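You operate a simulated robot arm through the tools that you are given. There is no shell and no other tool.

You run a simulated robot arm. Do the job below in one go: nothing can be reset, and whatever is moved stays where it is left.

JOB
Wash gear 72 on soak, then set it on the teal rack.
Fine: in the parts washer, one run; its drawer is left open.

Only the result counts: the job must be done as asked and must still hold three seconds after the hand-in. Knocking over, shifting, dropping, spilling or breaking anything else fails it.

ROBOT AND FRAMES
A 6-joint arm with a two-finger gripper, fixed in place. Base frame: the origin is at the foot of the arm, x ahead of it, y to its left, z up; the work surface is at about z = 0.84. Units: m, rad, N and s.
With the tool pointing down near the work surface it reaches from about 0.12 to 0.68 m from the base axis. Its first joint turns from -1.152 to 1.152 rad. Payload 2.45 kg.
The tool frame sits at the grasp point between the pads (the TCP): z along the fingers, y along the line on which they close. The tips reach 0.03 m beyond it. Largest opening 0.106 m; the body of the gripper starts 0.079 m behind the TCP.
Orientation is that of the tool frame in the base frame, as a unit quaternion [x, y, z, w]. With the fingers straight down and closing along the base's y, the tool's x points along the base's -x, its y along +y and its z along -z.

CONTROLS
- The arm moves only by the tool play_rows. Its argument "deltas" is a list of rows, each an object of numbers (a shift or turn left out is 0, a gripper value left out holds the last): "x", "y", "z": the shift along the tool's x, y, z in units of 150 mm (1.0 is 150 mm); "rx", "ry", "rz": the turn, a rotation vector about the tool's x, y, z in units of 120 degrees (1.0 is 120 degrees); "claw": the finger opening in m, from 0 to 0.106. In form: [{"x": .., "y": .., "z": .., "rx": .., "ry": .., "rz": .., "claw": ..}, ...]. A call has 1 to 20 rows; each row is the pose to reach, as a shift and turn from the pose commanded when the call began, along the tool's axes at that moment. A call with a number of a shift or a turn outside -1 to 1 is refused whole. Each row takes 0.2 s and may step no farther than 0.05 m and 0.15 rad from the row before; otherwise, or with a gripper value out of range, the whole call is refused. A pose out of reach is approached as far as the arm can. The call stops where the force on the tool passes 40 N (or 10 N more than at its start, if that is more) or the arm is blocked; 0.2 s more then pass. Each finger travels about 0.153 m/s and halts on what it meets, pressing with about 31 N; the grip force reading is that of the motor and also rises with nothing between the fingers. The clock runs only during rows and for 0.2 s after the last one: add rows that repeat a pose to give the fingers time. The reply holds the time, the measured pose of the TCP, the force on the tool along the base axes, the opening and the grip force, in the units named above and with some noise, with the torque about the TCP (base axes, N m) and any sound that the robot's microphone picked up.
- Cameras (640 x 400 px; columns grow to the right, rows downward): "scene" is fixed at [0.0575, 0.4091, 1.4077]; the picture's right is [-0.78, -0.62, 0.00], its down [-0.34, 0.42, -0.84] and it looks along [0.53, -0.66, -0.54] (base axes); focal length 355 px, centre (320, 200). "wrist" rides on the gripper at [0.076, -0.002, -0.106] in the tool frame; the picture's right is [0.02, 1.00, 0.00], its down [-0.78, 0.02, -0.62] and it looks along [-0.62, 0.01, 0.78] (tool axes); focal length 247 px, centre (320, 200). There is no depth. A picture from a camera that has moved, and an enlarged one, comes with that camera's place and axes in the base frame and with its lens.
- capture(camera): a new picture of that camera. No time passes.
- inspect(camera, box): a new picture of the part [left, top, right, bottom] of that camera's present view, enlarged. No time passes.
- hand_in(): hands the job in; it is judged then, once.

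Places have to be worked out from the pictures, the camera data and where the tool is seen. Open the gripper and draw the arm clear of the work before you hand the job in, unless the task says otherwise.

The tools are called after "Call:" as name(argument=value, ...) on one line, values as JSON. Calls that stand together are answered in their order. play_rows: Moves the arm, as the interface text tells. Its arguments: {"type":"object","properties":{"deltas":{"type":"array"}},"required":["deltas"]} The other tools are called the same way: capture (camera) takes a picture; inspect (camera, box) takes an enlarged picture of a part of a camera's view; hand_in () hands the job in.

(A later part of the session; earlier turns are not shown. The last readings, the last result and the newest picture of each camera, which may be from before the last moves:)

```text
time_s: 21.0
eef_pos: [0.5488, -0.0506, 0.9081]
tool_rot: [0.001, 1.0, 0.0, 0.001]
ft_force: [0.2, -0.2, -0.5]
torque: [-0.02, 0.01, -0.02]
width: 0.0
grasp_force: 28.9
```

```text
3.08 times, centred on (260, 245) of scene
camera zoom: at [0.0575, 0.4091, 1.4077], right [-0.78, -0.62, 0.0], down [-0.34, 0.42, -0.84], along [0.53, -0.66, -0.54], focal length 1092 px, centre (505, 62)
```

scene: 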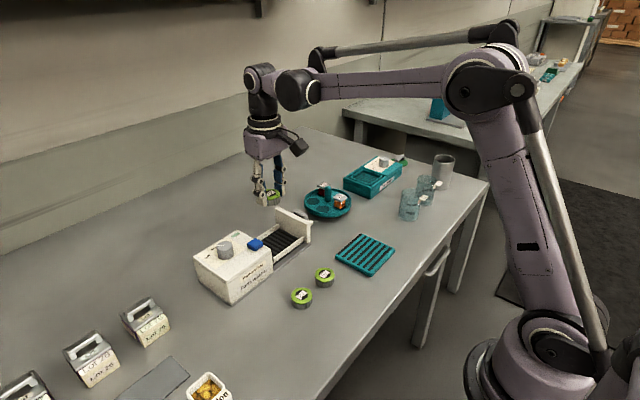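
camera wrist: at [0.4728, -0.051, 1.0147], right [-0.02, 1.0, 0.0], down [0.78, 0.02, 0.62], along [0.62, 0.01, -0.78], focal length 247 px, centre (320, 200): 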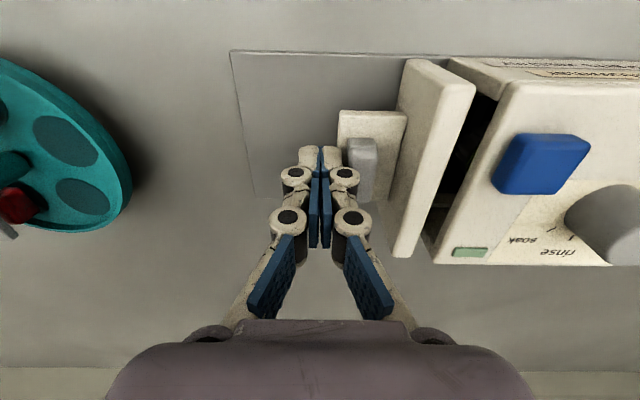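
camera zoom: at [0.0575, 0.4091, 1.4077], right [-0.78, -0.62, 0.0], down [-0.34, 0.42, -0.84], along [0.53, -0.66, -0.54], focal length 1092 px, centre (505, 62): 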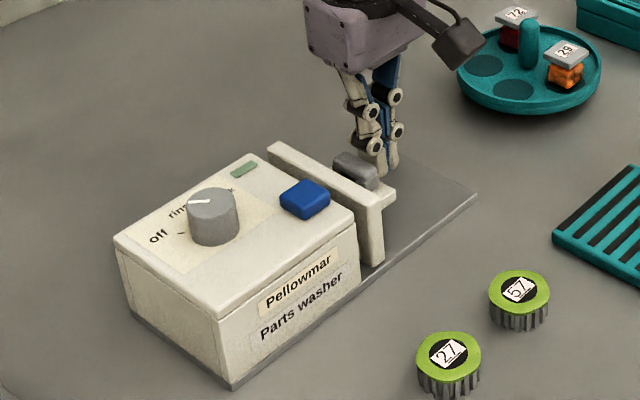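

Almost closed, with about 1–2 cm left. I'll finish in small steps until I feel the stop.

Call:
play_rows(deltas=[{"y": 0.02}, {"y": 0.04}, {"y": 0.06}, {"y": 0.075}])

Call:
inspect(camera="scene", box=[180, 180, 340, 310])

Call:
capture(camera="wrist")

```text
time_s: 22.0
eef_pos: [0.5489, -0.0387, 0.9091]
tool_rot: [-0.001, 1.0, 0.001, 0.001]
ft_force: [-0.5, -1.2, -0.1]
torque: [-0.01, 0.0, 0.02]
width: 0.0001
grasp_force: 29.2
```

```text
3.08 times, centred on (260, 245) of scene
camera zoom: at [0.0575, 0.4091, 1.4077], right [-0.78, -0.62, 0.0], down [-0.34, 0.42, -0.84], along [0.53, -0.66, -0.54], focal length 1092 px, centre (505, 62)
```

zoom: 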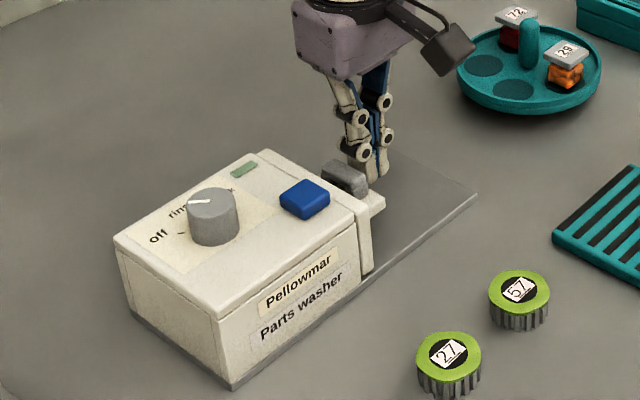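

```text
taken
camera wrist: at [0.4733, -0.0405, 1.015], right [-0.02, 1.0, 0.0], down [0.78, 0.02, 0.62], along [0.62, 0.01, -0.78], focal length 247 px, centre (320, 200)
```

wrist: 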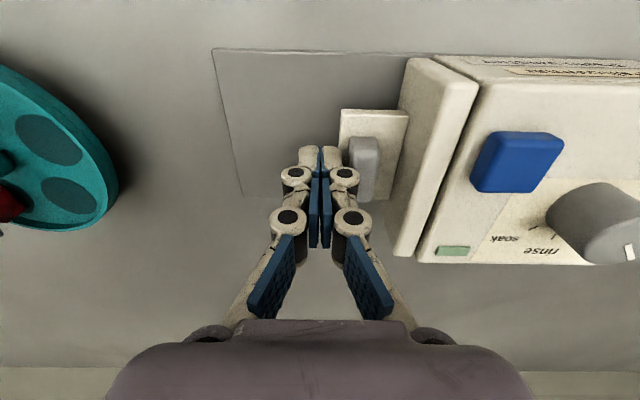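

Call:
play_rows(deltas=[{"y": 0.01}, {"y": 0.02}, {"y": 0.03}, {"y": 0.04}])

```text
time_s: 23.0
eef_pos: [0.5498, -0.0371, 0.9089]
tool_rot: [0.002, 1.0, -0.004, 0.001]
ft_force: [2.5, -21.7, 6.5]
torque: [-0.11, -0.05, -0.02]
width: 0.0
grasp_force: 28.9
```

The −22 N in y with no further motion means the drawer is shut. I'll back off and rise, then check that it stays closed.

Call:
play_rows(deltas=[{"y": -0.1}, {"y": -0.18}, {"y": -0.18, "z": -0.25}, {"y": -0.18, "z": -0.5}, {"y": -0.1, "z": -0.8}])

Call:
capture(camera="wrist")

Call:
inspect(camera="scene", box=[180, 180, 340, 310])

```text
time_s: 24.2
eef_pos: [0.5484, -0.0475, 1.0296]
tool_rot: [0.0, 1.0, 0.0, 0.0]
ft_force: [0.7, 0.1, 0.7]
torque: [-0.02, 0.0, 0.0]
width: 0.0001
grasp_force: 28.8
```

```text
taken
camera wrist: at [0.4721, -0.0494, 1.136], right [-0.02, 1.0, 0.0], down [0.78, 0.02, 0.62], along [0.62, 0.01, -0.78], focal length 247 px, centre (320, 200)
```

wrist: 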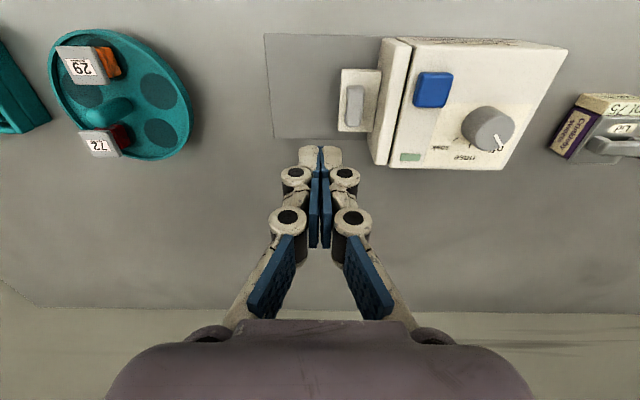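

```text
3.08 times, centred on (260, 245) of scene
camera zoom: at [0.0575, 0.4091, 1.4077], right [-0.78, -0.62, 0.0], down [-0.34, 0.42, -0.84], along [0.53, -0.66, -0.54], focal length 1092 px, centre (505, 62)
```

zoom: 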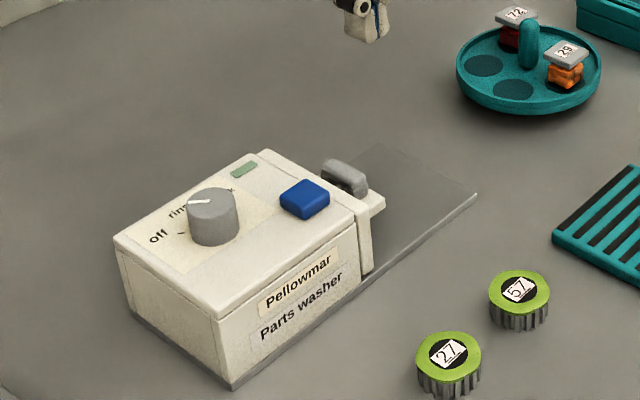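

The drawer is closed and the gear is inside. I'll move above the knob with the fingers opened to 0.052.

Call:
play_rows(deltas=[{"x": -0.01, "y": 0.25, "claw": 0.052}, {"x": -0.02, "y": 0.5, "claw": 0.052}, {"x": -0.033, "y": 0.75, "claw": 0.052}, {"x": -0.033, "y": 0.972, "claw": 0.052}, {"x": -0.033, "y": 0.972, "z": 0.13, "claw": 0.052}])

Call:
capture(camera="wrist")

Call:
inspect(camera="wrist", box=[220, 60, 420, 220])

Call:
inspect(camera="scene", box=[180, 200, 300, 310])

```text
time_s: 25.4
eef_pos: [0.5528, 0.0975, 1.0098]
tool_rot: [-0.001, 1.0, 0.0, 0.0]
ft_force: [-0.2, 0.5, 0.4]
torque: [-0.02, -0.01, 0.04]
width: 0.0517
grasp_force: 0.1
```

```text
taken
camera wrist: at [0.4772, 0.0963, 1.1158], right [-0.02, 1.0, 0.0], down [0.78, 0.02, 0.62], along [0.62, 0.01, -0.78], focal length 247 px, centre (320, 200)
```

wrist: 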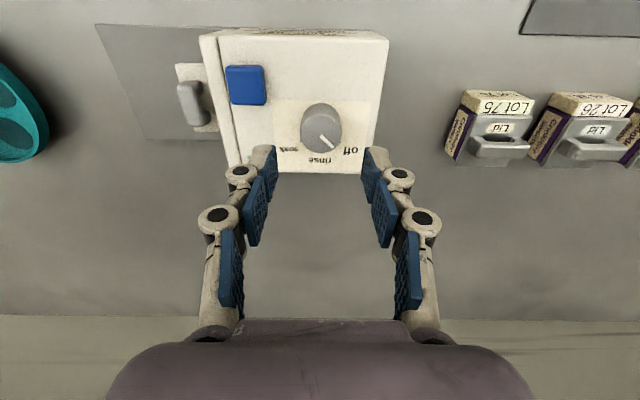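

```text
2.50 times, centred on (320, 140) of wrist
camera zoom: at [0.4772, 0.0963, 1.1158], right [-0.02, 1.0, 0.0], down [0.78, 0.02, 0.62], along [0.62, 0.01, -0.78], focal length 617 px, centre (320, 350)
```

zoom: 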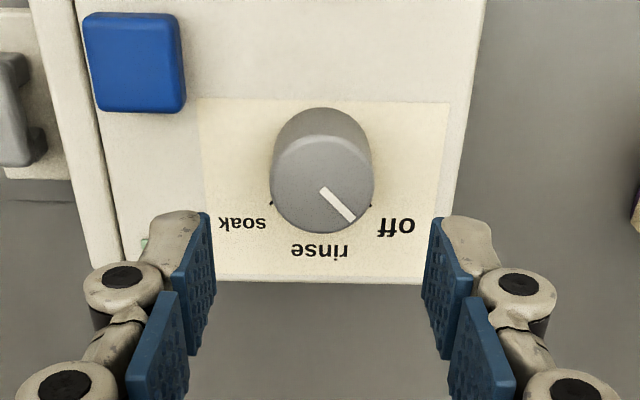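

```text
3.64 times, centred on (240, 255) of scene
camera zoom: at [0.0575, 0.4092, 1.4077], right [-0.78, -0.62, 0.0], down [-0.34, 0.42, -0.84], along [0.53, -0.66, -0.54], focal length 1291 px, centre (611, 0)
```

zoom: 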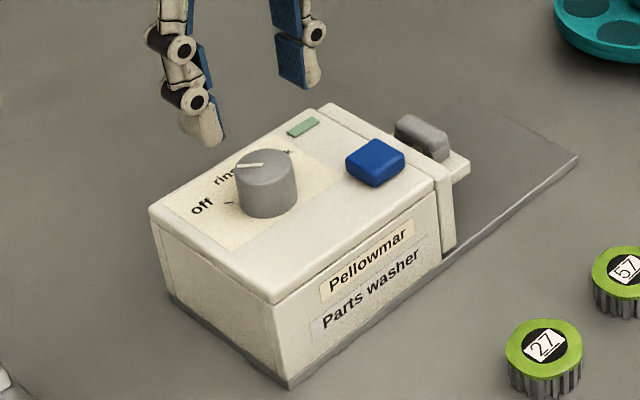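

The knob centre is at about (0.553, 0.0975), directly between the fingers. I'll descend so the tips are just above the panel surface and close on the knob.

Call:
play_rows(deltas=[{"z": 0.15, "claw": 0.052}, {"z": 0.28, "claw": 0.052}, {"z": 0.377, "claw": 0.052}, {"z": 0.377, "claw": 0.052}])

Call:
inspect(camera="wrist", box=[220, 60, 420, 220])

Call:
inspect(camera="scene", box=[180, 200, 300, 310])

```text
time_s: 26.4
eef_pos: [0.5542, 0.0983, 0.9519]
tool_rot: [-0.001, 1.0, 0.001, 0.0]
ft_force: [-0.3, -0.4, -0.6]
torque: [0.02, -0.03, 0.0]
width: 0.0521
grasp_force: 0.1
```

```text
2.50 times, centred on (320, 140) of wrist
camera zoom: at [0.4782, 0.0962, 1.0589], right [-0.02, 1.0, 0.0], down [0.78, 0.02, 0.62], along [0.62, 0.01, -0.78], focal length 617 px, centre (320, 350)
```

zoom: 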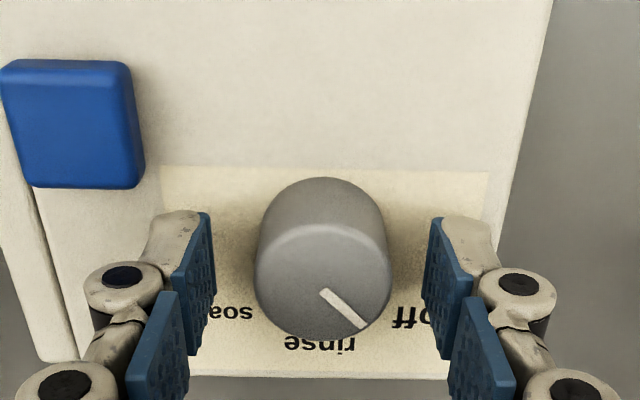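

```text
3.64 times, centred on (240, 255) of scene
camera zoom: at [0.0575, 0.4091, 1.4077], right [-0.78, -0.62, 0.0], down [-0.34, 0.42, -0.84], along [0.53, -0.66, -0.54], focal length 1291 px, centre (611, 0)
```

zoom: 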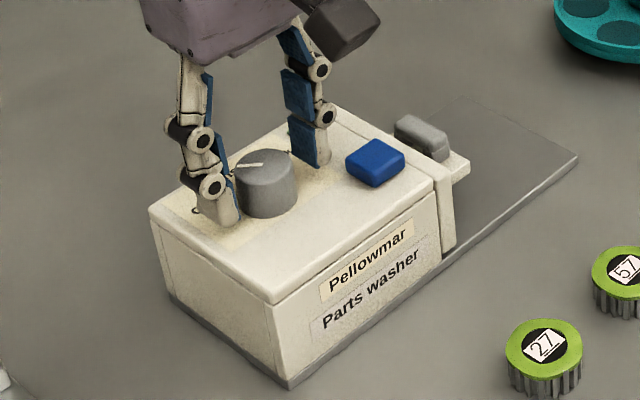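

Call:
play_rows(deltas=[{"claw": 0.02}, {"claw": 0.02}, {"claw": 0.02}])

Call:
inspect(camera="wrist", box=[220, 60, 420, 220])

```text
time_s: 27.2
eef_pos: [0.5542, 0.0979, 0.9543]
tool_rot: [-0.001, 1.0, 0.0, 0.001]
ft_force: [1.1, 3.5, 4.6]
torque: [0.16, 0.05, 0.0]
width: 0.0313
grasp_force: 45.3
```

```text
2.50 times, centred on (320, 140) of wrist
camera zoom: at [0.4782, 0.0967, 1.0592], right [-0.02, 1.0, 0.0], down [0.78, 0.02, 0.62], along [0.62, 0.01, -0.78], focal length 617 px, centre (320, 350)
```

zoom: 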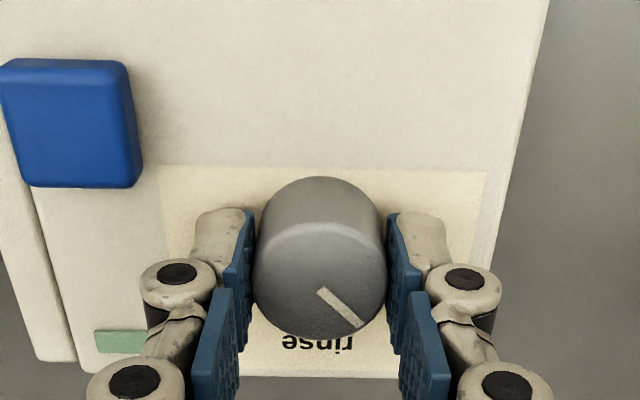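

The knob is gripped at 31.3 mm. I'll turn it clockwise as seen from above (+rz, off → rinse → soak), first 30° to check direction and force.

Call:
play_rows(deltas=[{"rz": 0.05}, {"rz": 0.1}, {"rz": 0.15}, {"rz": 0.2}, {"rz": 0.25}])

Call:
inspect(camera="wrist", box=[220, 60, 420, 220])

Call:
inspect(camera="scene", box=[180, 200, 300, 310])

```text
time_s: 28.4
eef_pos: [0.5543, 0.0978, 0.9536]
tool_rot: [0.26, 0.966, 0.0, 0.001]
ft_force: [4.9, 6.4, 9.0]
torque: [0.26, -0.25, -0.03]
width: 0.0313
grasp_force: 44.4
```

```text
2.50 times, centred on (320, 140) of wrist
camera zoom: at [0.4875, 0.1353, 1.0592], right [0.48, 0.88, 0.0], down [0.69, -0.38, 0.62], along [0.55, -0.3, -0.78], focal length 617 px, centre (320, 350)
```

zoom: 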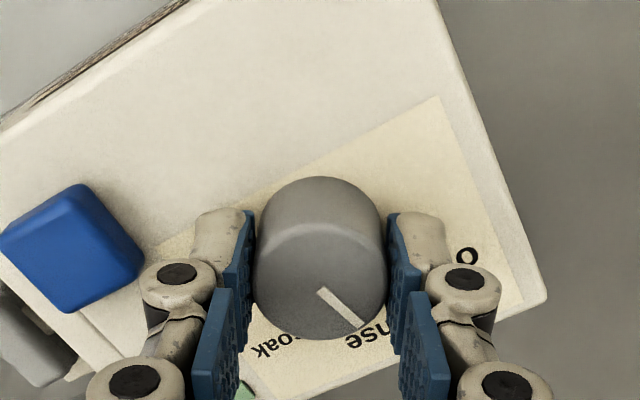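

```text
3.64 times, centred on (240, 255) of scene
camera zoom: at [0.0574, 0.4093, 1.4077], right [-0.78, -0.62, 0.0], down [-0.34, 0.42, -0.84], along [0.53, -0.66, -0.54], focal length 1291 px, centre (611, 0)
```

zoom: 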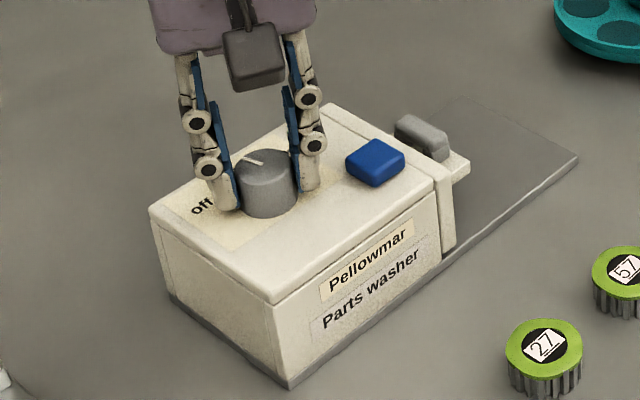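

The knob follows the gripper in the right direction. I'll turn the remaining 60° to soak.

Call:
play_rows(deltas=[{"rz": 0.05}, {"rz": 0.1}, {"rz": 0.15}, {"rz": 0.2}, {"rz": 0.25}, {"rz": 0.3}, {"rz": 0.35}, {"rz": 0.4}, {"rz": 0.45}, {"rz": 0.5}])

Call:
capture(camera="wrist")

Call:
inspect(camera="wrist", box=[220, 60, 420, 220])

Call:
inspect(camera="scene", box=[180, 200, 300, 310])

```text
time_s: 30.6
eef_pos: [0.554, 0.0977, 0.9534]
tool_rot: [0.707, 0.707, 0.0, 0.001]
ft_force: [8.8, 7.8, 19.8]
torque: [-0.36, -0.2, 0.08]
width: 0.0312
grasp_force: 45.2
```

```text
taken
camera wrist: at [0.5526, 0.1747, 1.0592], right [1.0, 0.02, 0.0], down [0.02, -0.78, 0.62], along [0.01, -0.62, -0.78], focal length 247 px, centre (320, 200)
```

wrist: 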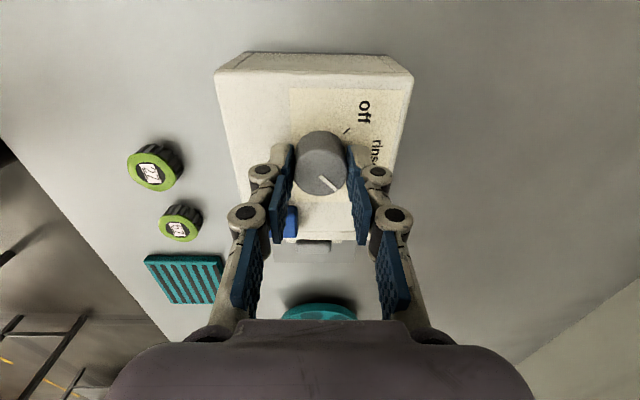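

```text
2.50 times, centred on (320, 140) of wrist
camera zoom: at [0.5526, 0.1747, 1.0592], right [1.0, 0.02, 0.0], down [0.02, -0.78, 0.62], along [0.01, -0.62, -0.78], focal length 617 px, centre (320, 350)
```

zoom: 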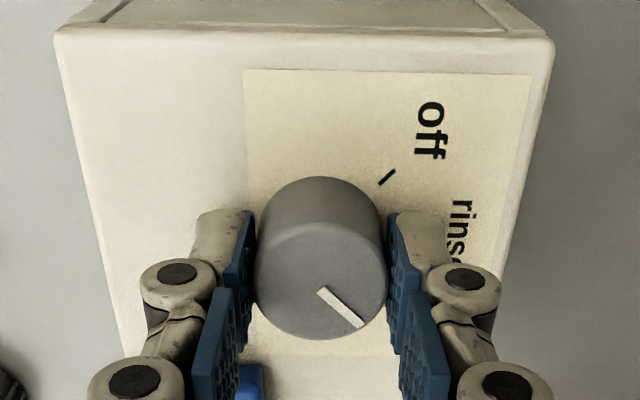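

```text
3.64 times, centred on (240, 255) of scene
camera zoom: at [0.0574, 0.4093, 1.4077], right [-0.78, -0.62, 0.0], down [-0.34, 0.42, -0.84], along [0.53, -0.66, -0.54], focal length 1291 px, centre (611, 0)
```

zoom: 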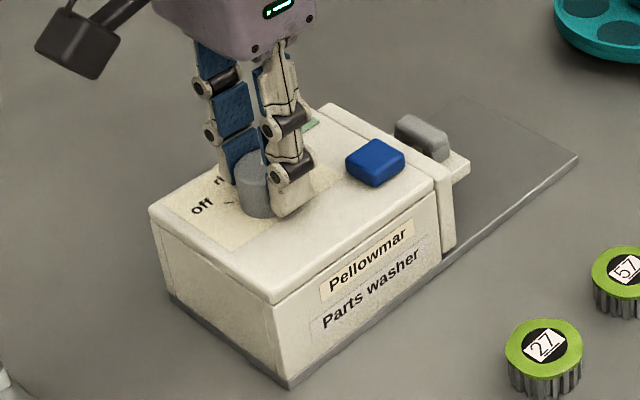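

The pointer turned the full 90° with the gripper. I'll release, rise, and check that it lines up with "soak".

Call:
play_rows(deltas=[{"claw": 0.052}, {"claw": 0.052}, {"claw": 0.052}, {"z": -0.15, "claw": 0.052}, {"z": -0.35, "claw": 0.052}, {"z": -0.5, "claw": 0.052}])

Call:
capture(camera="wrist")

Call:
inspect(camera="wrist", box=[220, 60, 420, 220])

Call:
inspect(camera="scene", box=[180, 210, 280, 290])

```text
time_s: 32.0
eef_pos: [0.5521, 0.0988, 1.0283]
tool_rot: [0.707, 0.707, 0.0, 0.001]
ft_force: [-0.2, 0.6, 0.2]
torque: [0.02, -0.01, 0.0]
width: 0.0521
grasp_force: 0.1
```

```text
taken
camera wrist: at [0.5521, 0.1754, 1.1347], right [1.0, 0.02, 0.0], down [0.02, -0.78, 0.62], along [0.01, -0.62, -0.78], focal length 247 px, centre (320, 200)
```

wrist: 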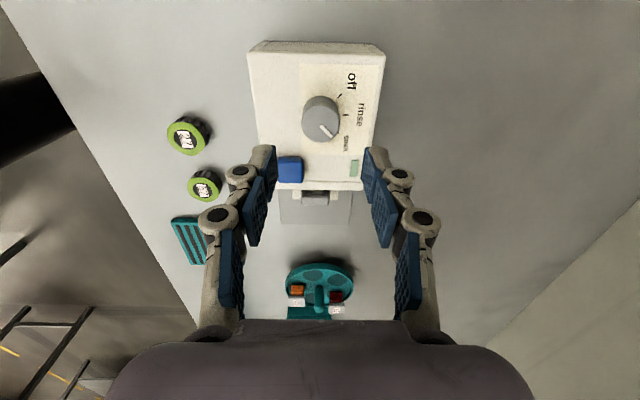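

```text
2.50 times, centred on (320, 140) of wrist
camera zoom: at [0.5521, 0.1754, 1.1347], right [1.0, 0.02, 0.0], down [0.02, -0.78, 0.62], along [0.01, -0.62, -0.78], focal length 617 px, centre (320, 350)
```

zoom: 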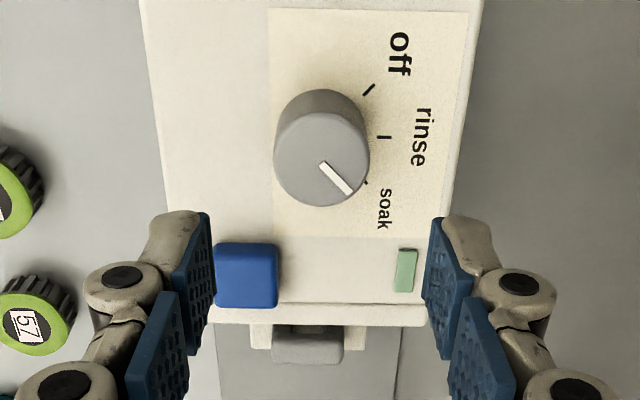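

```text
5.00 times, centred on (230, 250) of scene
camera zoom: at [0.0575, 0.4091, 1.4077], right [-0.78, -0.62, 0.0], down [-0.34, 0.42, -0.84], along [0.53, -0.66, -0.54], focal length 1775 px, centre (770, -50)
```

zoom: 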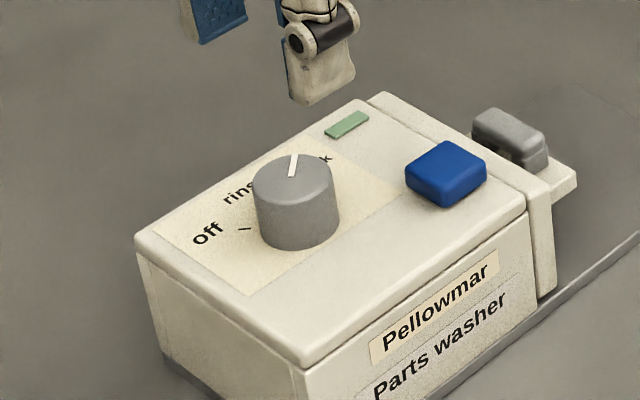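

The pointer reads about −44°, on the soak tick. I'll close the fingers and move over the blue button at about (0.5245, 0.043).

Call:
play_rows(deltas=[{"x": -0.18, "y": -0.1, "claw": 0.0}, {"x": -0.36, "y": -0.203, "claw": 0.0}, {"x": -0.36, "y": -0.203, "z": 0.2}, {"x": -0.36, "y": -0.203, "z": 0.4}])

Call:
capture(camera="wrist")

Call:
inspect(camera="wrist", box=[250, 80, 400, 200])

Call:
inspect(camera="scene", box=[190, 200, 310, 290])

```text
time_s: 33.0
eef_pos: [0.524, 0.0439, 0.967]
tool_rot: [0.707, 0.708, 0.001, 0.001]
ft_force: [0.8, -0.4, 0.0]
torque: [-0.02, 0.04, -0.01]
width: 0.0001
grasp_force: 28.1
```

```text
taken
camera wrist: at [0.5223, 0.1208, 1.0737], right [1.0, 0.02, 0.0], down [0.02, -0.78, 0.62], along [0.01, -0.62, -0.78], focal length 247 px, centre (320, 200)
```

wrist: 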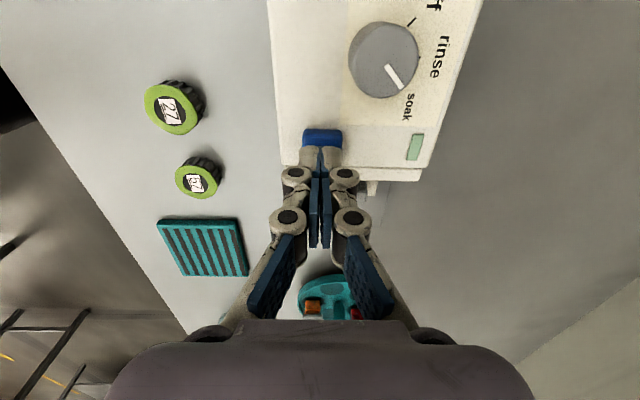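

```text
3.33 times, centred on (325, 140) of wrist
camera zoom: at [0.5223, 0.1208, 1.0737], right [1.0, 0.02, 0.0], down [0.02, -0.78, 0.62], along [0.01, -0.62, -0.78], focal length 823 px, centre (303, 400)
```

zoom: 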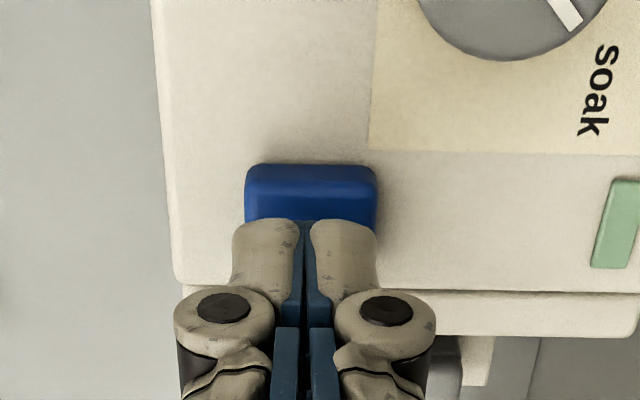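

```text
4.44 times, centred on (250, 245) of scene
camera zoom: at [0.0575, 0.4091, 1.4077], right [-0.78, -0.62, 0.0], down [-0.34, 0.42, -0.84], along [0.53, -0.66, -0.54], focal length 1578 px, centre (631, 0)
```

zoom: 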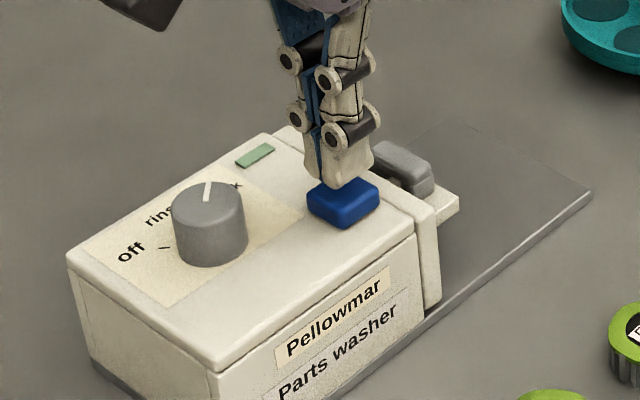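

The fingertips are centred over the button. I'll press down in small steps, watching force and sound.

Call:
play_rows(deltas=[{"z": 0.03, "claw": 0.0}, {"z": 0.05}, {"z": 0.065}, {"z": 0.075}])

```text
time_s: 34.0
eef_pos: [0.5231, 0.0437, 0.9567]
tool_rot: [0.706, 0.708, 0.0, 0.0]
ft_force: [-0.3, 0.0, 0.1]
torque: [0.02, 0.01, -0.02]
width: 0.0
grasp_force: 28.7
```

Call:
play_rows(deltas=[{"z": 0.007}, {"z": 0.013}, {"z": 0.013}])

Call:
inspect(camera="scene", box=[190, 200, 310, 290])

```text
time_s: 34.8
eef_pos: [0.5225, 0.0441, 0.9545]
tool_rot: [0.706, 0.708, 0.0, 0.001]
ft_force: [0.4, 0.3, -0.3]
torque: [0.0, 0.0, 0.0]
width: 0.0059
grasp_force: 28.7
```

```text
4.44 times, centred on (250, 245) of scene
camera zoom: at [0.0575, 0.4091, 1.4077], right [-0.78, -0.62, 0.0], down [-0.34, 0.42, -0.84], along [0.53, -0.66, -0.54], focal length 1578 px, centre (631, 0)
```

zoom: 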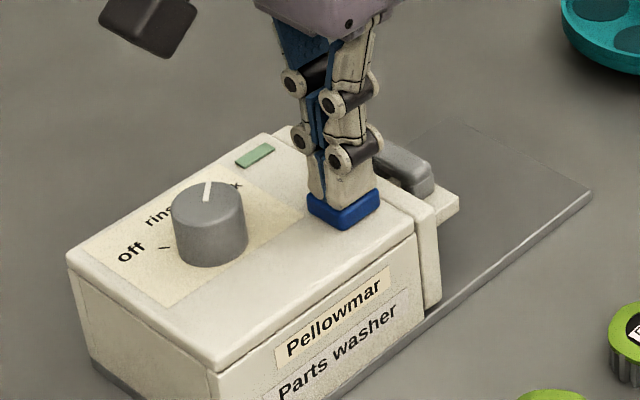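

Call:
inspect(camera="wrist", box=[250, 80, 400, 200])

Call:
play_rows(deltas=[{"claw": 0.0}])

```text
3.33 times, centred on (325, 140) of wrist
camera zoom: at [0.5221, 0.1205, 1.0609], right [1.0, 0.02, 0.0], down [0.02, -0.78, 0.62], along [0.01, -0.62, -0.78], focal length 823 px, centre (303, 400)
```

zoom: 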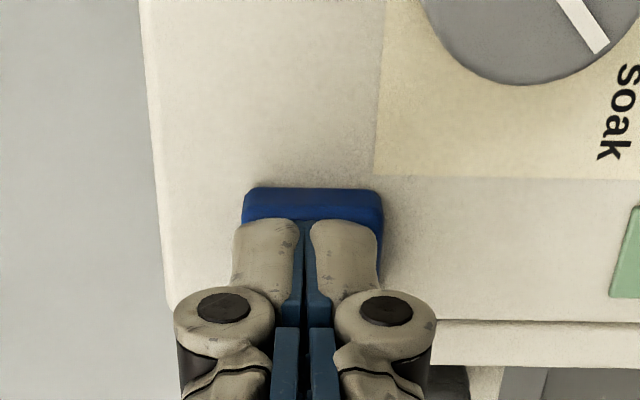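

```text
time_s: 35.2
eef_pos: [0.5227, 0.0442, 0.9539]
tool_rot: [0.706, 0.708, 0.001, 0.001]
ft_force: [1.1, 0.3, -0.1]
torque: [0.03, 0.02, 0.02]
width: 0.006
grasp_force: 28.5
```

The width reading moved to 0.006 although the picture shows the fingers still closed, so I won't rely on that number alone. There's no contact force yet, so I'll continue pressing in small steps.

Call:
play_rows(deltas=[{"z": 0.007}, {"z": 0.013}, {"z": 0.013}])

```text
time_s: 36.0
eef_pos: [0.5227, 0.0433, 0.9526]
tool_rot: [0.706, 0.708, 0.0, 0.0]
ft_force: [-0.8, -0.3, 1.6]
torque: [-0.05, 0.04, 0.01]
width: 0.006
grasp_force: 28.6
heard: click
```

A click was heard as the button gave way. I'll check the indicator before doing anything else.

Call:
inspect(camera="scene", box=[190, 200, 310, 290])

Call:
inspect(camera="wrist", box=[250, 80, 450, 200])

```text
4.44 times, centred on (250, 245) of scene
camera zoom: at [0.0574, 0.4091, 1.4078], right [-0.78, -0.62, 0.0], down [-0.34, 0.42, -0.84], along [0.53, -0.66, -0.54], focal length 1578 px, centre (631, 0)
```

zoom: 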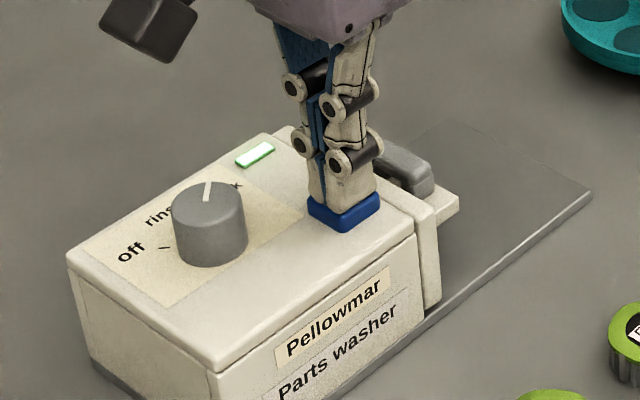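

```text
3.20 times, centred on (350, 140) of wrist
camera zoom: at [0.5222, 0.1205, 1.0587], right [1.0, 0.02, 0.0], down [0.02, -0.78, 0.62], along [0.01, -0.62, -0.78], focal length 790 px, centre (224, 392)
```

zoom: 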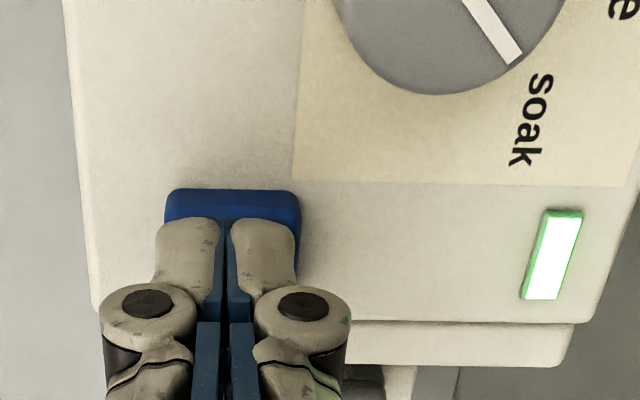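

The indicator lamp is lit: the soak run has started. I'll rise straight off the button and wait for the run to finish.

Call:
play_rows(deltas=[{"z": -0.1}, {"z": -0.3}, {"z": -0.5}, {"z": -0.5}, {"z": -0.5}, {"z": -0.5}, {"z": -0.5}, {"z": -0.5}, {"z": -0.5}, {"z": -0.5}])

Call:
inspect(camera="scene", box=[190, 200, 310, 290])

Call:
capture(camera="wrist")

```text
time_s: 38.2
eef_pos: [0.5238, 0.044, 1.0285]
tool_rot: [0.706, 0.708, 0.0, 0.0]
ft_force: [0.7, 0.0, 0.7]
torque: [0.04, -0.02, 0.03]
width: 0.0
grasp_force: 28.3
```

```text
4.44 times, centred on (250, 245) of scene
camera zoom: at [0.0575, 0.4091, 1.4077], right [-0.78, -0.62, 0.0], down [-0.34, 0.42, -0.84], along [0.53, -0.66, -0.54], focal length 1578 px, centre (631, 0)
```

zoom: 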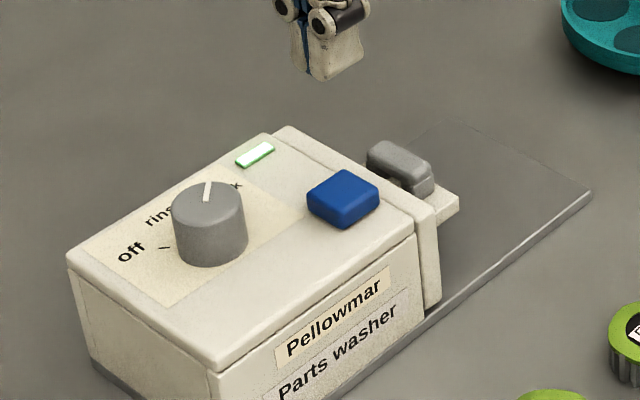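

```text
taken
camera wrist: at [0.5218, 0.1202, 1.1347], right [1.0, 0.02, 0.0], down [0.02, -0.78, 0.62], along [0.01, -0.62, -0.78], focal length 247 px, centre (320, 200)
```

wrist: 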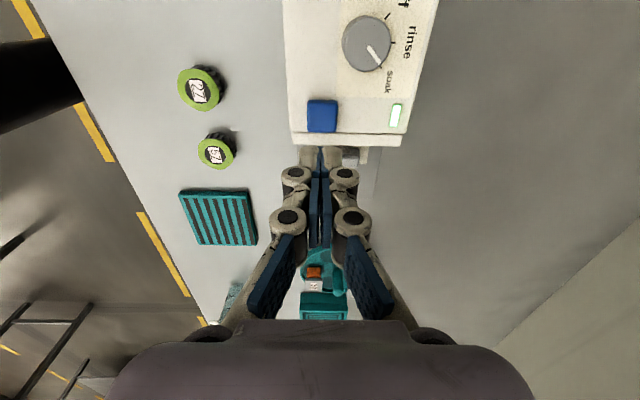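

The washer is running. While waiting, I'll move above the closed drawer's handle at about (0.549, -0.0165) and open the fingers.

Call:
play_rows(deltas=[{"x": -0.2, "y": 0.08, "claw": 0.058}, {"x": -0.397, "y": 0.163, "claw": 0.058}, {"x": -0.397, "y": 0.163}, {"x": -0.397, "y": 0.163}, {"x": -0.397, "y": 0.163}, {"x": -0.397, "y": 0.163}, {"x": -0.397, "y": 0.163}, {"x": -0.397, "y": 0.163}, {"x": -0.397, "y": 0.163}, {"x": -0.397, "y": 0.163}])

Call:
capture(camera="wrist")

Call:
inspect(camera="scene", box=[190, 200, 310, 290])

```text
time_s: 40.4
eef_pos: [0.5473, -0.0166, 1.0284]
tool_rot: [0.706, 0.708, 0.0, 0.001]
ft_force: [-0.1, -0.3, -0.3]
torque: [0.0, -0.02, -0.02]
width: 0.0581
grasp_force: 0.1
```

```text
taken
camera wrist: at [0.5468, 0.0606, 1.135], right [1.0, 0.02, 0.0], down [0.02, -0.78, 0.62], along [0.01, -0.62, -0.78], focal length 247 px, centre (320, 200)
```

wrist: 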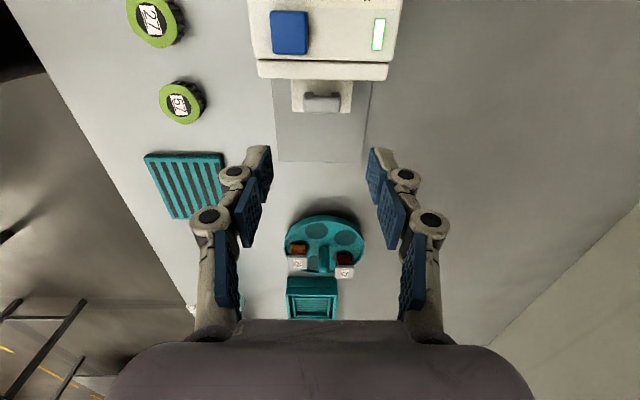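

```text
4.44 times, centred on (250, 245) of scene
camera zoom: at [0.0575, 0.4091, 1.4077], right [-0.78, -0.62, 0.0], down [-0.34, 0.42, -0.84], along [0.53, -0.66, -0.54], focal length 1578 px, centre (631, 0)
```

zoom: 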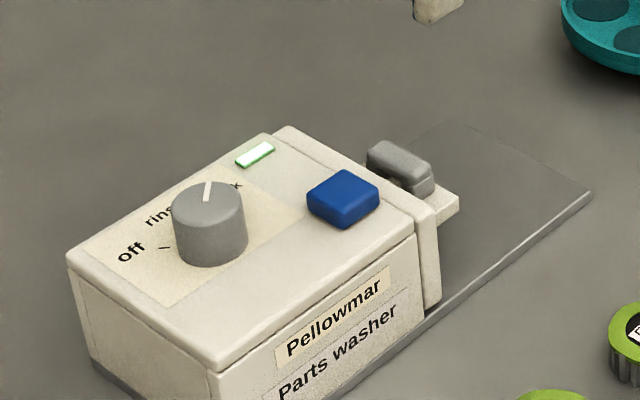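

The lamp is still lit, so I'll wait in place.

Call:
play_rows(deltas=[{}, {}, {}, {}, {}, {}, {}, {}, {}, {}, {}, {}, {}, {}, {}, {}, {}, {}, {}, {}])

Call:
inspect(camera="scene", box=[190, 200, 310, 290])

```text
time_s: 44.6
eef_pos: [0.548, -0.0164, 1.0286]
tool_rot: [0.707, 0.708, 0.0, 0.0]
ft_force: [0.2, -1.2, -0.1]
torque: [-0.01, 0.0, 0.0]
width: 0.0582
grasp_force: 0.0
```

```text
4.44 times, centred on (250, 245) of scene
camera zoom: at [0.0575, 0.4091, 1.4077], right [-0.78, -0.62, 0.0], down [-0.34, 0.42, -0.84], along [0.53, -0.66, -0.54], focal length 1578 px, centre (631, 0)
```

zoom: 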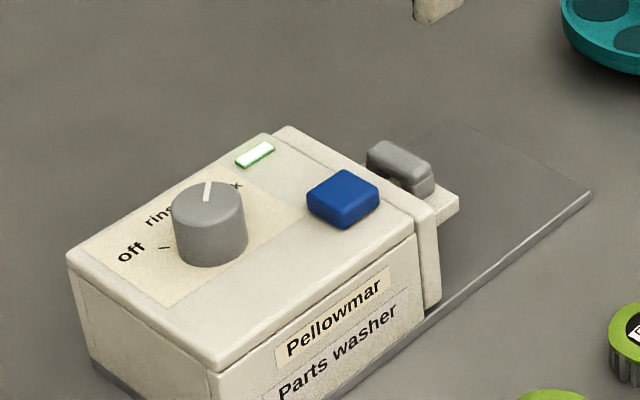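

The lamp is still on, so I'll keep waiting.

Call:
play_rows(deltas=[{}, {}, {}, {}, {}, {}, {}, {}, {}, {}, {}, {}, {}, {}, {}, {}, {}, {}, {}, {}])

Call:
inspect(camera="scene", box=[190, 200, 310, 290])

```text
time_s: 48.8
eef_pos: [0.5486, -0.0161, 1.0289]
tool_rot: [0.706, 0.708, 0.0, 0.001]
ft_force: [-0.7, 0.7, 0.6]
torque: [-0.01, 0.02, 0.02]
width: 0.0581
grasp_force: 0.1
```

```text
4.44 times, centred on (250, 245) of scene
camera zoom: at [0.0575, 0.4091, 1.4077], right [-0.78, -0.62, 0.0], down [-0.34, 0.42, -0.84], along [0.53, -0.66, -0.54], focal length 1578 px, centre (631, 0)
```

zoom: 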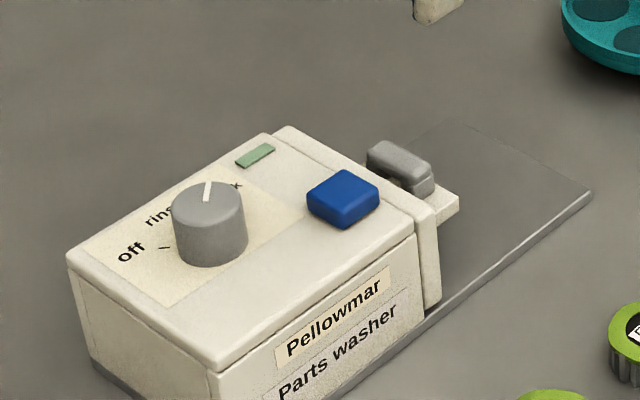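

The lamp has gone out, so the run is finished. I'll descend toward the handle and stop just above it to check alignment.

Call:
play_rows(deltas=[{"z": 0.2}, {"z": 0.4}, {"z": 0.58}, {"z": 0.58}])

Call:
capture(camera="wrist")

Call:
inspect(camera="wrist", box=[240, 60, 400, 180])

Call:
inspect(camera="scene", box=[220, 180, 340, 280])

```text
time_s: 49.8
eef_pos: [0.5475, -0.0159, 0.9411]
tool_rot: [0.706, 0.708, 0.0, 0.001]
ft_force: [1.0, -0.2, 0.4]
torque: [-0.01, -0.02, -0.03]
width: 0.058
grasp_force: 0.1
```

```text
taken
camera wrist: at [0.5462, 0.0605, 1.0475], right [1.0, 0.02, 0.0], down [0.02, -0.78, 0.62], along [0.01, -0.62, -0.78], focal length 247 px, centre (320, 200)
```

wrist: 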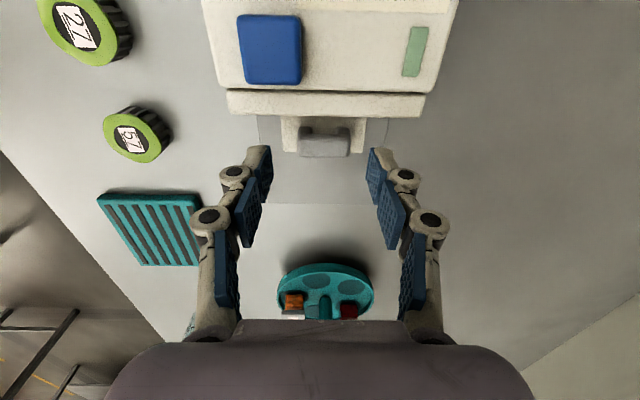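

```text
3.33 times, centred on (320, 120) of wrist
camera zoom: at [0.5462, 0.0605, 1.0475], right [1.0, 0.02, 0.0], down [0.02, -0.78, 0.62], along [0.01, -0.62, -0.78], focal length 823 px, centre (320, 467)
```

zoom: 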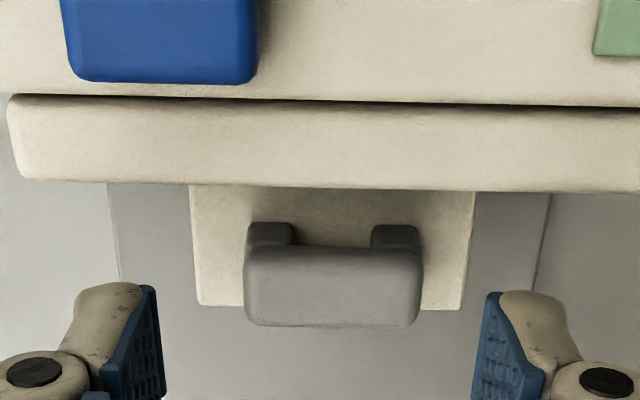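

```text
4.00 times, centred on (280, 230) of scene
camera zoom: at [0.0575, 0.4091, 1.4077], right [-0.78, -0.62, 0.0], down [-0.34, 0.42, -0.84], along [0.53, -0.66, -0.54], focal length 1420 px, centre (480, 80)
```

zoom: 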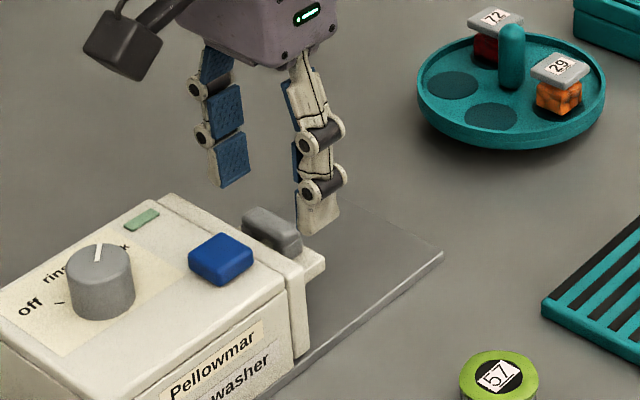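

The handle bar is centred at about (0.5495, -0.014), nicely between the fingers, with the tab below. I'll descend to tip z≈0.88 and close on the bar ends.

Call:
play_rows(deltas=[{"z": 0.1}, {"z": 0.18}, {"z": 0.212}, {"z": 0.212}])

Call:
play_rows(deltas=[{"claw": 0.025}, {"claw": 0.025}, {"claw": 0.025}])

Call:
inspect(camera="wrist", box=[240, 60, 400, 180])

Call:
inspect(camera="scene", box=[220, 180, 340, 280])

```text
time_s: 50.8
eef_pos: [0.5483, -0.0154, 0.9088]
tool_rot: [0.707, 0.707, 0.0, 0.0]
ft_force: [0.0, 0.0, 0.2]
torque: [-0.02, 0.01, 0.02]
width: 0.0578
grasp_force: 0.1
```

```text
time_s: 51.6
eef_pos: [0.5501, -0.0158, 0.9095]
tool_rot: [0.706, 0.708, 0.003, 0.003]
ft_force: [20.4, 0.1, 19.4]
torque: [0.05, -0.31, -0.04]
width: 0.0351
grasp_force: 44.4
```

```text
3.33 times, centred on (320, 120) of wrist
camera zoom: at [0.5477, 0.0609, 1.016], right [1.0, 0.02, 0.01], down [0.01, -0.78, 0.62], along [0.02, -0.62, -0.78], focal length 823 px, centre (320, 467)
```

zoom: 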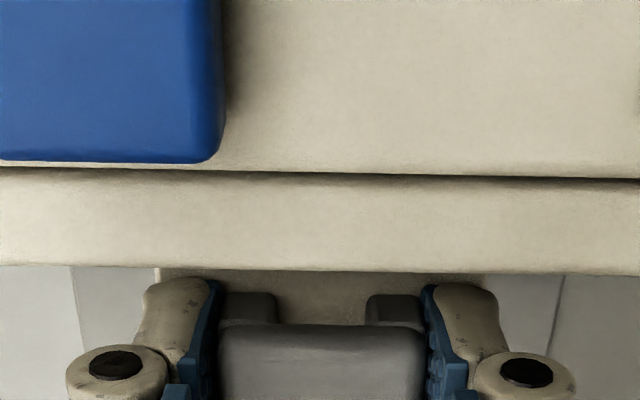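

```text
4.00 times, centred on (280, 230) of scene
camera zoom: at [0.0576, 0.4092, 1.4077], right [-0.78, -0.62, 0.0], down [-0.34, 0.42, -0.84], along [0.53, -0.66, -0.54], focal length 1420 px, centre (480, 80)
```

zoom: 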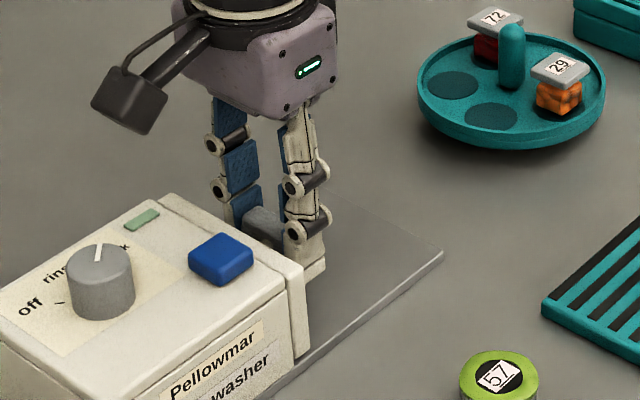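

The handle is gripped, with a small sideways preload from a ~1.5 mm x-offset. I'll relax that and pull the drawer open along −y slowly.

Call:
play_rows(deltas=[{"y": 0.006}, {"y": 0.01}, {"x": -0.04, "y": 0.01}, {"x": -0.08, "y": 0.01}, {"x": -0.13, "y": 0.01}])

Call:
inspect(camera="scene", box=[220, 180, 340, 280])

```text
time_s: 52.8
eef_pos: [0.5494, -0.0348, 0.9092]
tool_rot: [0.707, 0.707, 0.001, 0.0]
ft_force: [12.4, 0.5, 29.6]
torque: [0.11, -0.4, 0.08]
width: 0.0352
grasp_force: 45.1
```

```text
4.00 times, centred on (280, 230) of scene
camera zoom: at [0.0572, 0.4092, 1.4077], right [-0.78, -0.62, 0.0], down [-0.34, 0.42, -0.84], along [0.53, -0.66, -0.54], focal length 1420 px, centre (480, 80)
```

zoom: 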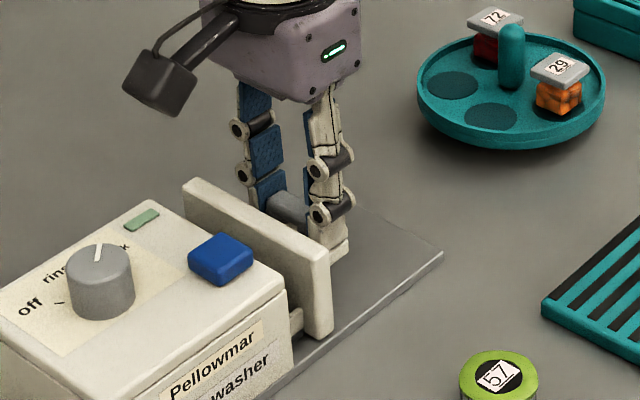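

The drawer is following. I'll relieve the vertical preload a touch and continue pulling.

Call:
play_rows(deltas=[{"z": -0.006}, {"x": -0.05, "z": -0.008}, {"x": -0.1, "z": -0.008}, {"x": -0.15, "z": -0.008}, {"x": -0.2, "z": -0.008}, {"x": -0.25, "z": -0.008}, {"x": -0.3, "z": -0.008}, {"x": -0.35, "z": -0.008}, {"x": -0.4, "z": -0.008}])

Call:
inspect(camera="scene", box=[220, 160, 360, 280])

```text
time_s: 54.8
eef_pos: [0.5491, -0.0952, 0.9086]
tool_rot: [0.706, 0.708, 0.002, 0.0]
ft_force: [9.8, 1.4, -21.8]
torque: [-0.02, -0.29, -0.09]
width: 0.0351
grasp_force: 44.8
```

```text
3.33 times, centred on (290, 220) of scene
camera zoom: at [0.0581, 0.4091, 1.4077], right [-0.78, -0.62, 0.0], down [-0.34, 0.42, -0.84], along [0.53, -0.66, -0.54], focal length 1183 px, centre (420, 133)
```

zoom: 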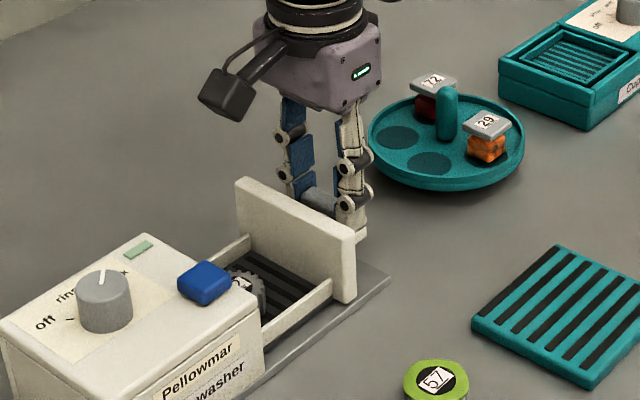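

Call:
play_rows(deltas=[{"z": 0.003}, {"x": -0.05, "z": 0.0035}, {"x": -0.1, "z": 0.0035}, {"x": -0.15, "z": 0.0035}, {"x": -0.19, "z": 0.0035}])

Call:
inspect(camera="scene", box=[220, 160, 360, 280])

```text
time_s: 56.0
eef_pos: [0.5504, -0.1251, 0.9105]
tool_rot: [0.706, 0.708, 0.001, 0.0]
ft_force: [12.0, -0.5, -16.3]
torque: [0.07, -0.26, 0.01]
width: 0.0348
grasp_force: 45.4
```

```text
3.33 times, centred on (290, 220) of scene
camera zoom: at [0.0581, 0.4091, 1.4077], right [-0.78, -0.62, 0.0], down [-0.34, 0.42, -0.84], along [0.53, -0.66, -0.54], focal length 1183 px, centre (420, 133)
```

zoom: 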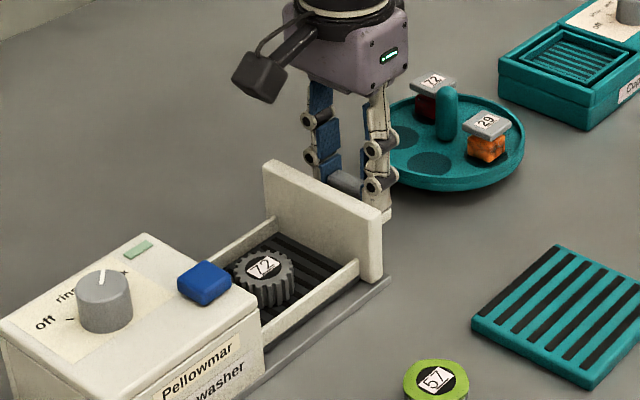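

The gear is now clean: the green film is gone and label 72 is visible. I'll pull the last few millimetres to fully open.

Call:
play_rows(deltas=[{"x": -0.015, "z": 0.002}, {"x": -0.03, "z": 0.002}, {"x": -0.04, "z": 0.002}])

```text
time_s: 56.8
eef_pos: [0.5498, -0.1296, 0.9112]
tool_rot: [0.707, 0.708, 0.0, 0.001]
ft_force: [11.2, -1.7, -4.6]
torque: [0.41, -0.35, -0.01]
width: 0.0351
grasp_force: 45.4
```

Call:
play_rows(deltas=[{"x": -0.01}, {"x": -0.015}])

Call:
inspect(camera="scene", box=[230, 160, 370, 280])

```text
time_s: 57.4
eef_pos: [0.5505, -0.1311, 0.9092]
tool_rot: [0.707, 0.707, 0.0, 0.001]
ft_force: [9.5, 6.3, -6.9]
torque: [-0.87, -0.38, -0.22]
width: 0.0355
grasp_force: 44.9
```

```text
3.33 times, centred on (300, 220) of scene
camera zoom: at [0.0578, 0.4093, 1.4077], right [-0.78, -0.62, 0.0], down [-0.34, 0.42, -0.84], along [0.53, -0.66, -0.54], focal length 1183 px, centre (387, 133)
```

zoom: 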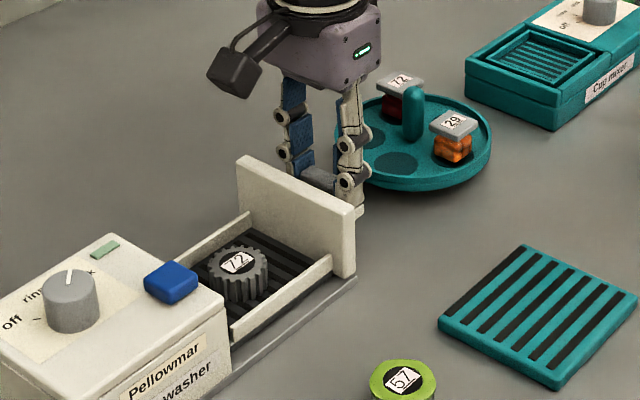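

The drawer is fully open: there's end-stop force, and the panel is back where it started. I'll release the handle and rise straight up.

Call:
play_rows(deltas=[{"x": 0.006}, {"x": 0.006, "claw": 0.058}, {"x": 0.006, "claw": 0.058}, {"x": 0.006, "claw": 0.058}, {"x": 0.006, "z": -0.1, "claw": 0.058}, {"x": 0.006, "z": -0.3, "claw": 0.058}, {"x": 0.006, "z": -0.55, "claw": 0.058}, {"x": 0.006, "z": -0.8, "claw": 0.058}])

Call:
inspect(camera="scene", box=[230, 160, 370, 280])

Call:
capture(camera="wrist")

```text
time_s: 59.2
eef_pos: [0.5478, -0.1317, 1.0293]
tool_rot: [0.706, 0.708, 0.0, -0.001]
ft_force: [0.2, 0.3, -0.4]
torque: [-0.01, -0.02, 0.03]
width: 0.0578
grasp_force: 0.1
```

```text
3.33 times, centred on (300, 220) of scene
camera zoom: at [0.0574, 0.4092, 1.4077], right [-0.78, -0.62, 0.0], down [-0.34, 0.42, -0.84], along [0.53, -0.66, -0.54], focal length 1183 px, centre (387, 133)
```

zoom: 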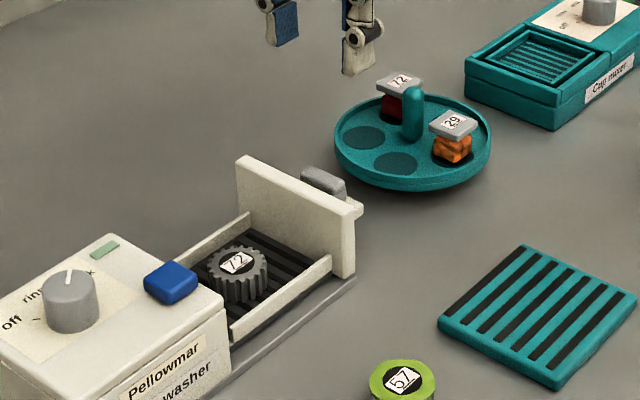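

```text
taken
camera wrist: at [0.5479, -0.0541, 1.1362], right [1.0, 0.02, 0.0], down [0.02, -0.78, 0.62], along [0.01, -0.62, -0.78], focal length 247 px, centre (320, 200)
```

wrist: 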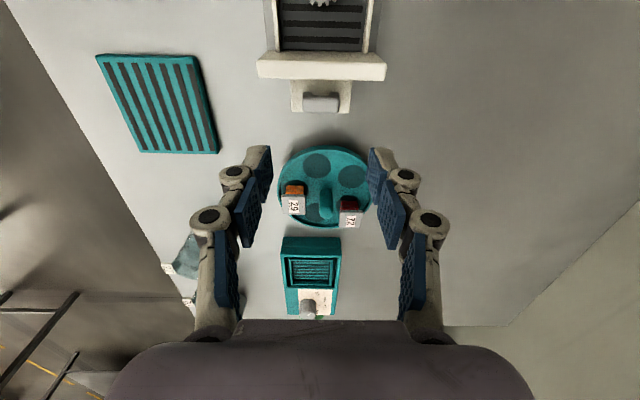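

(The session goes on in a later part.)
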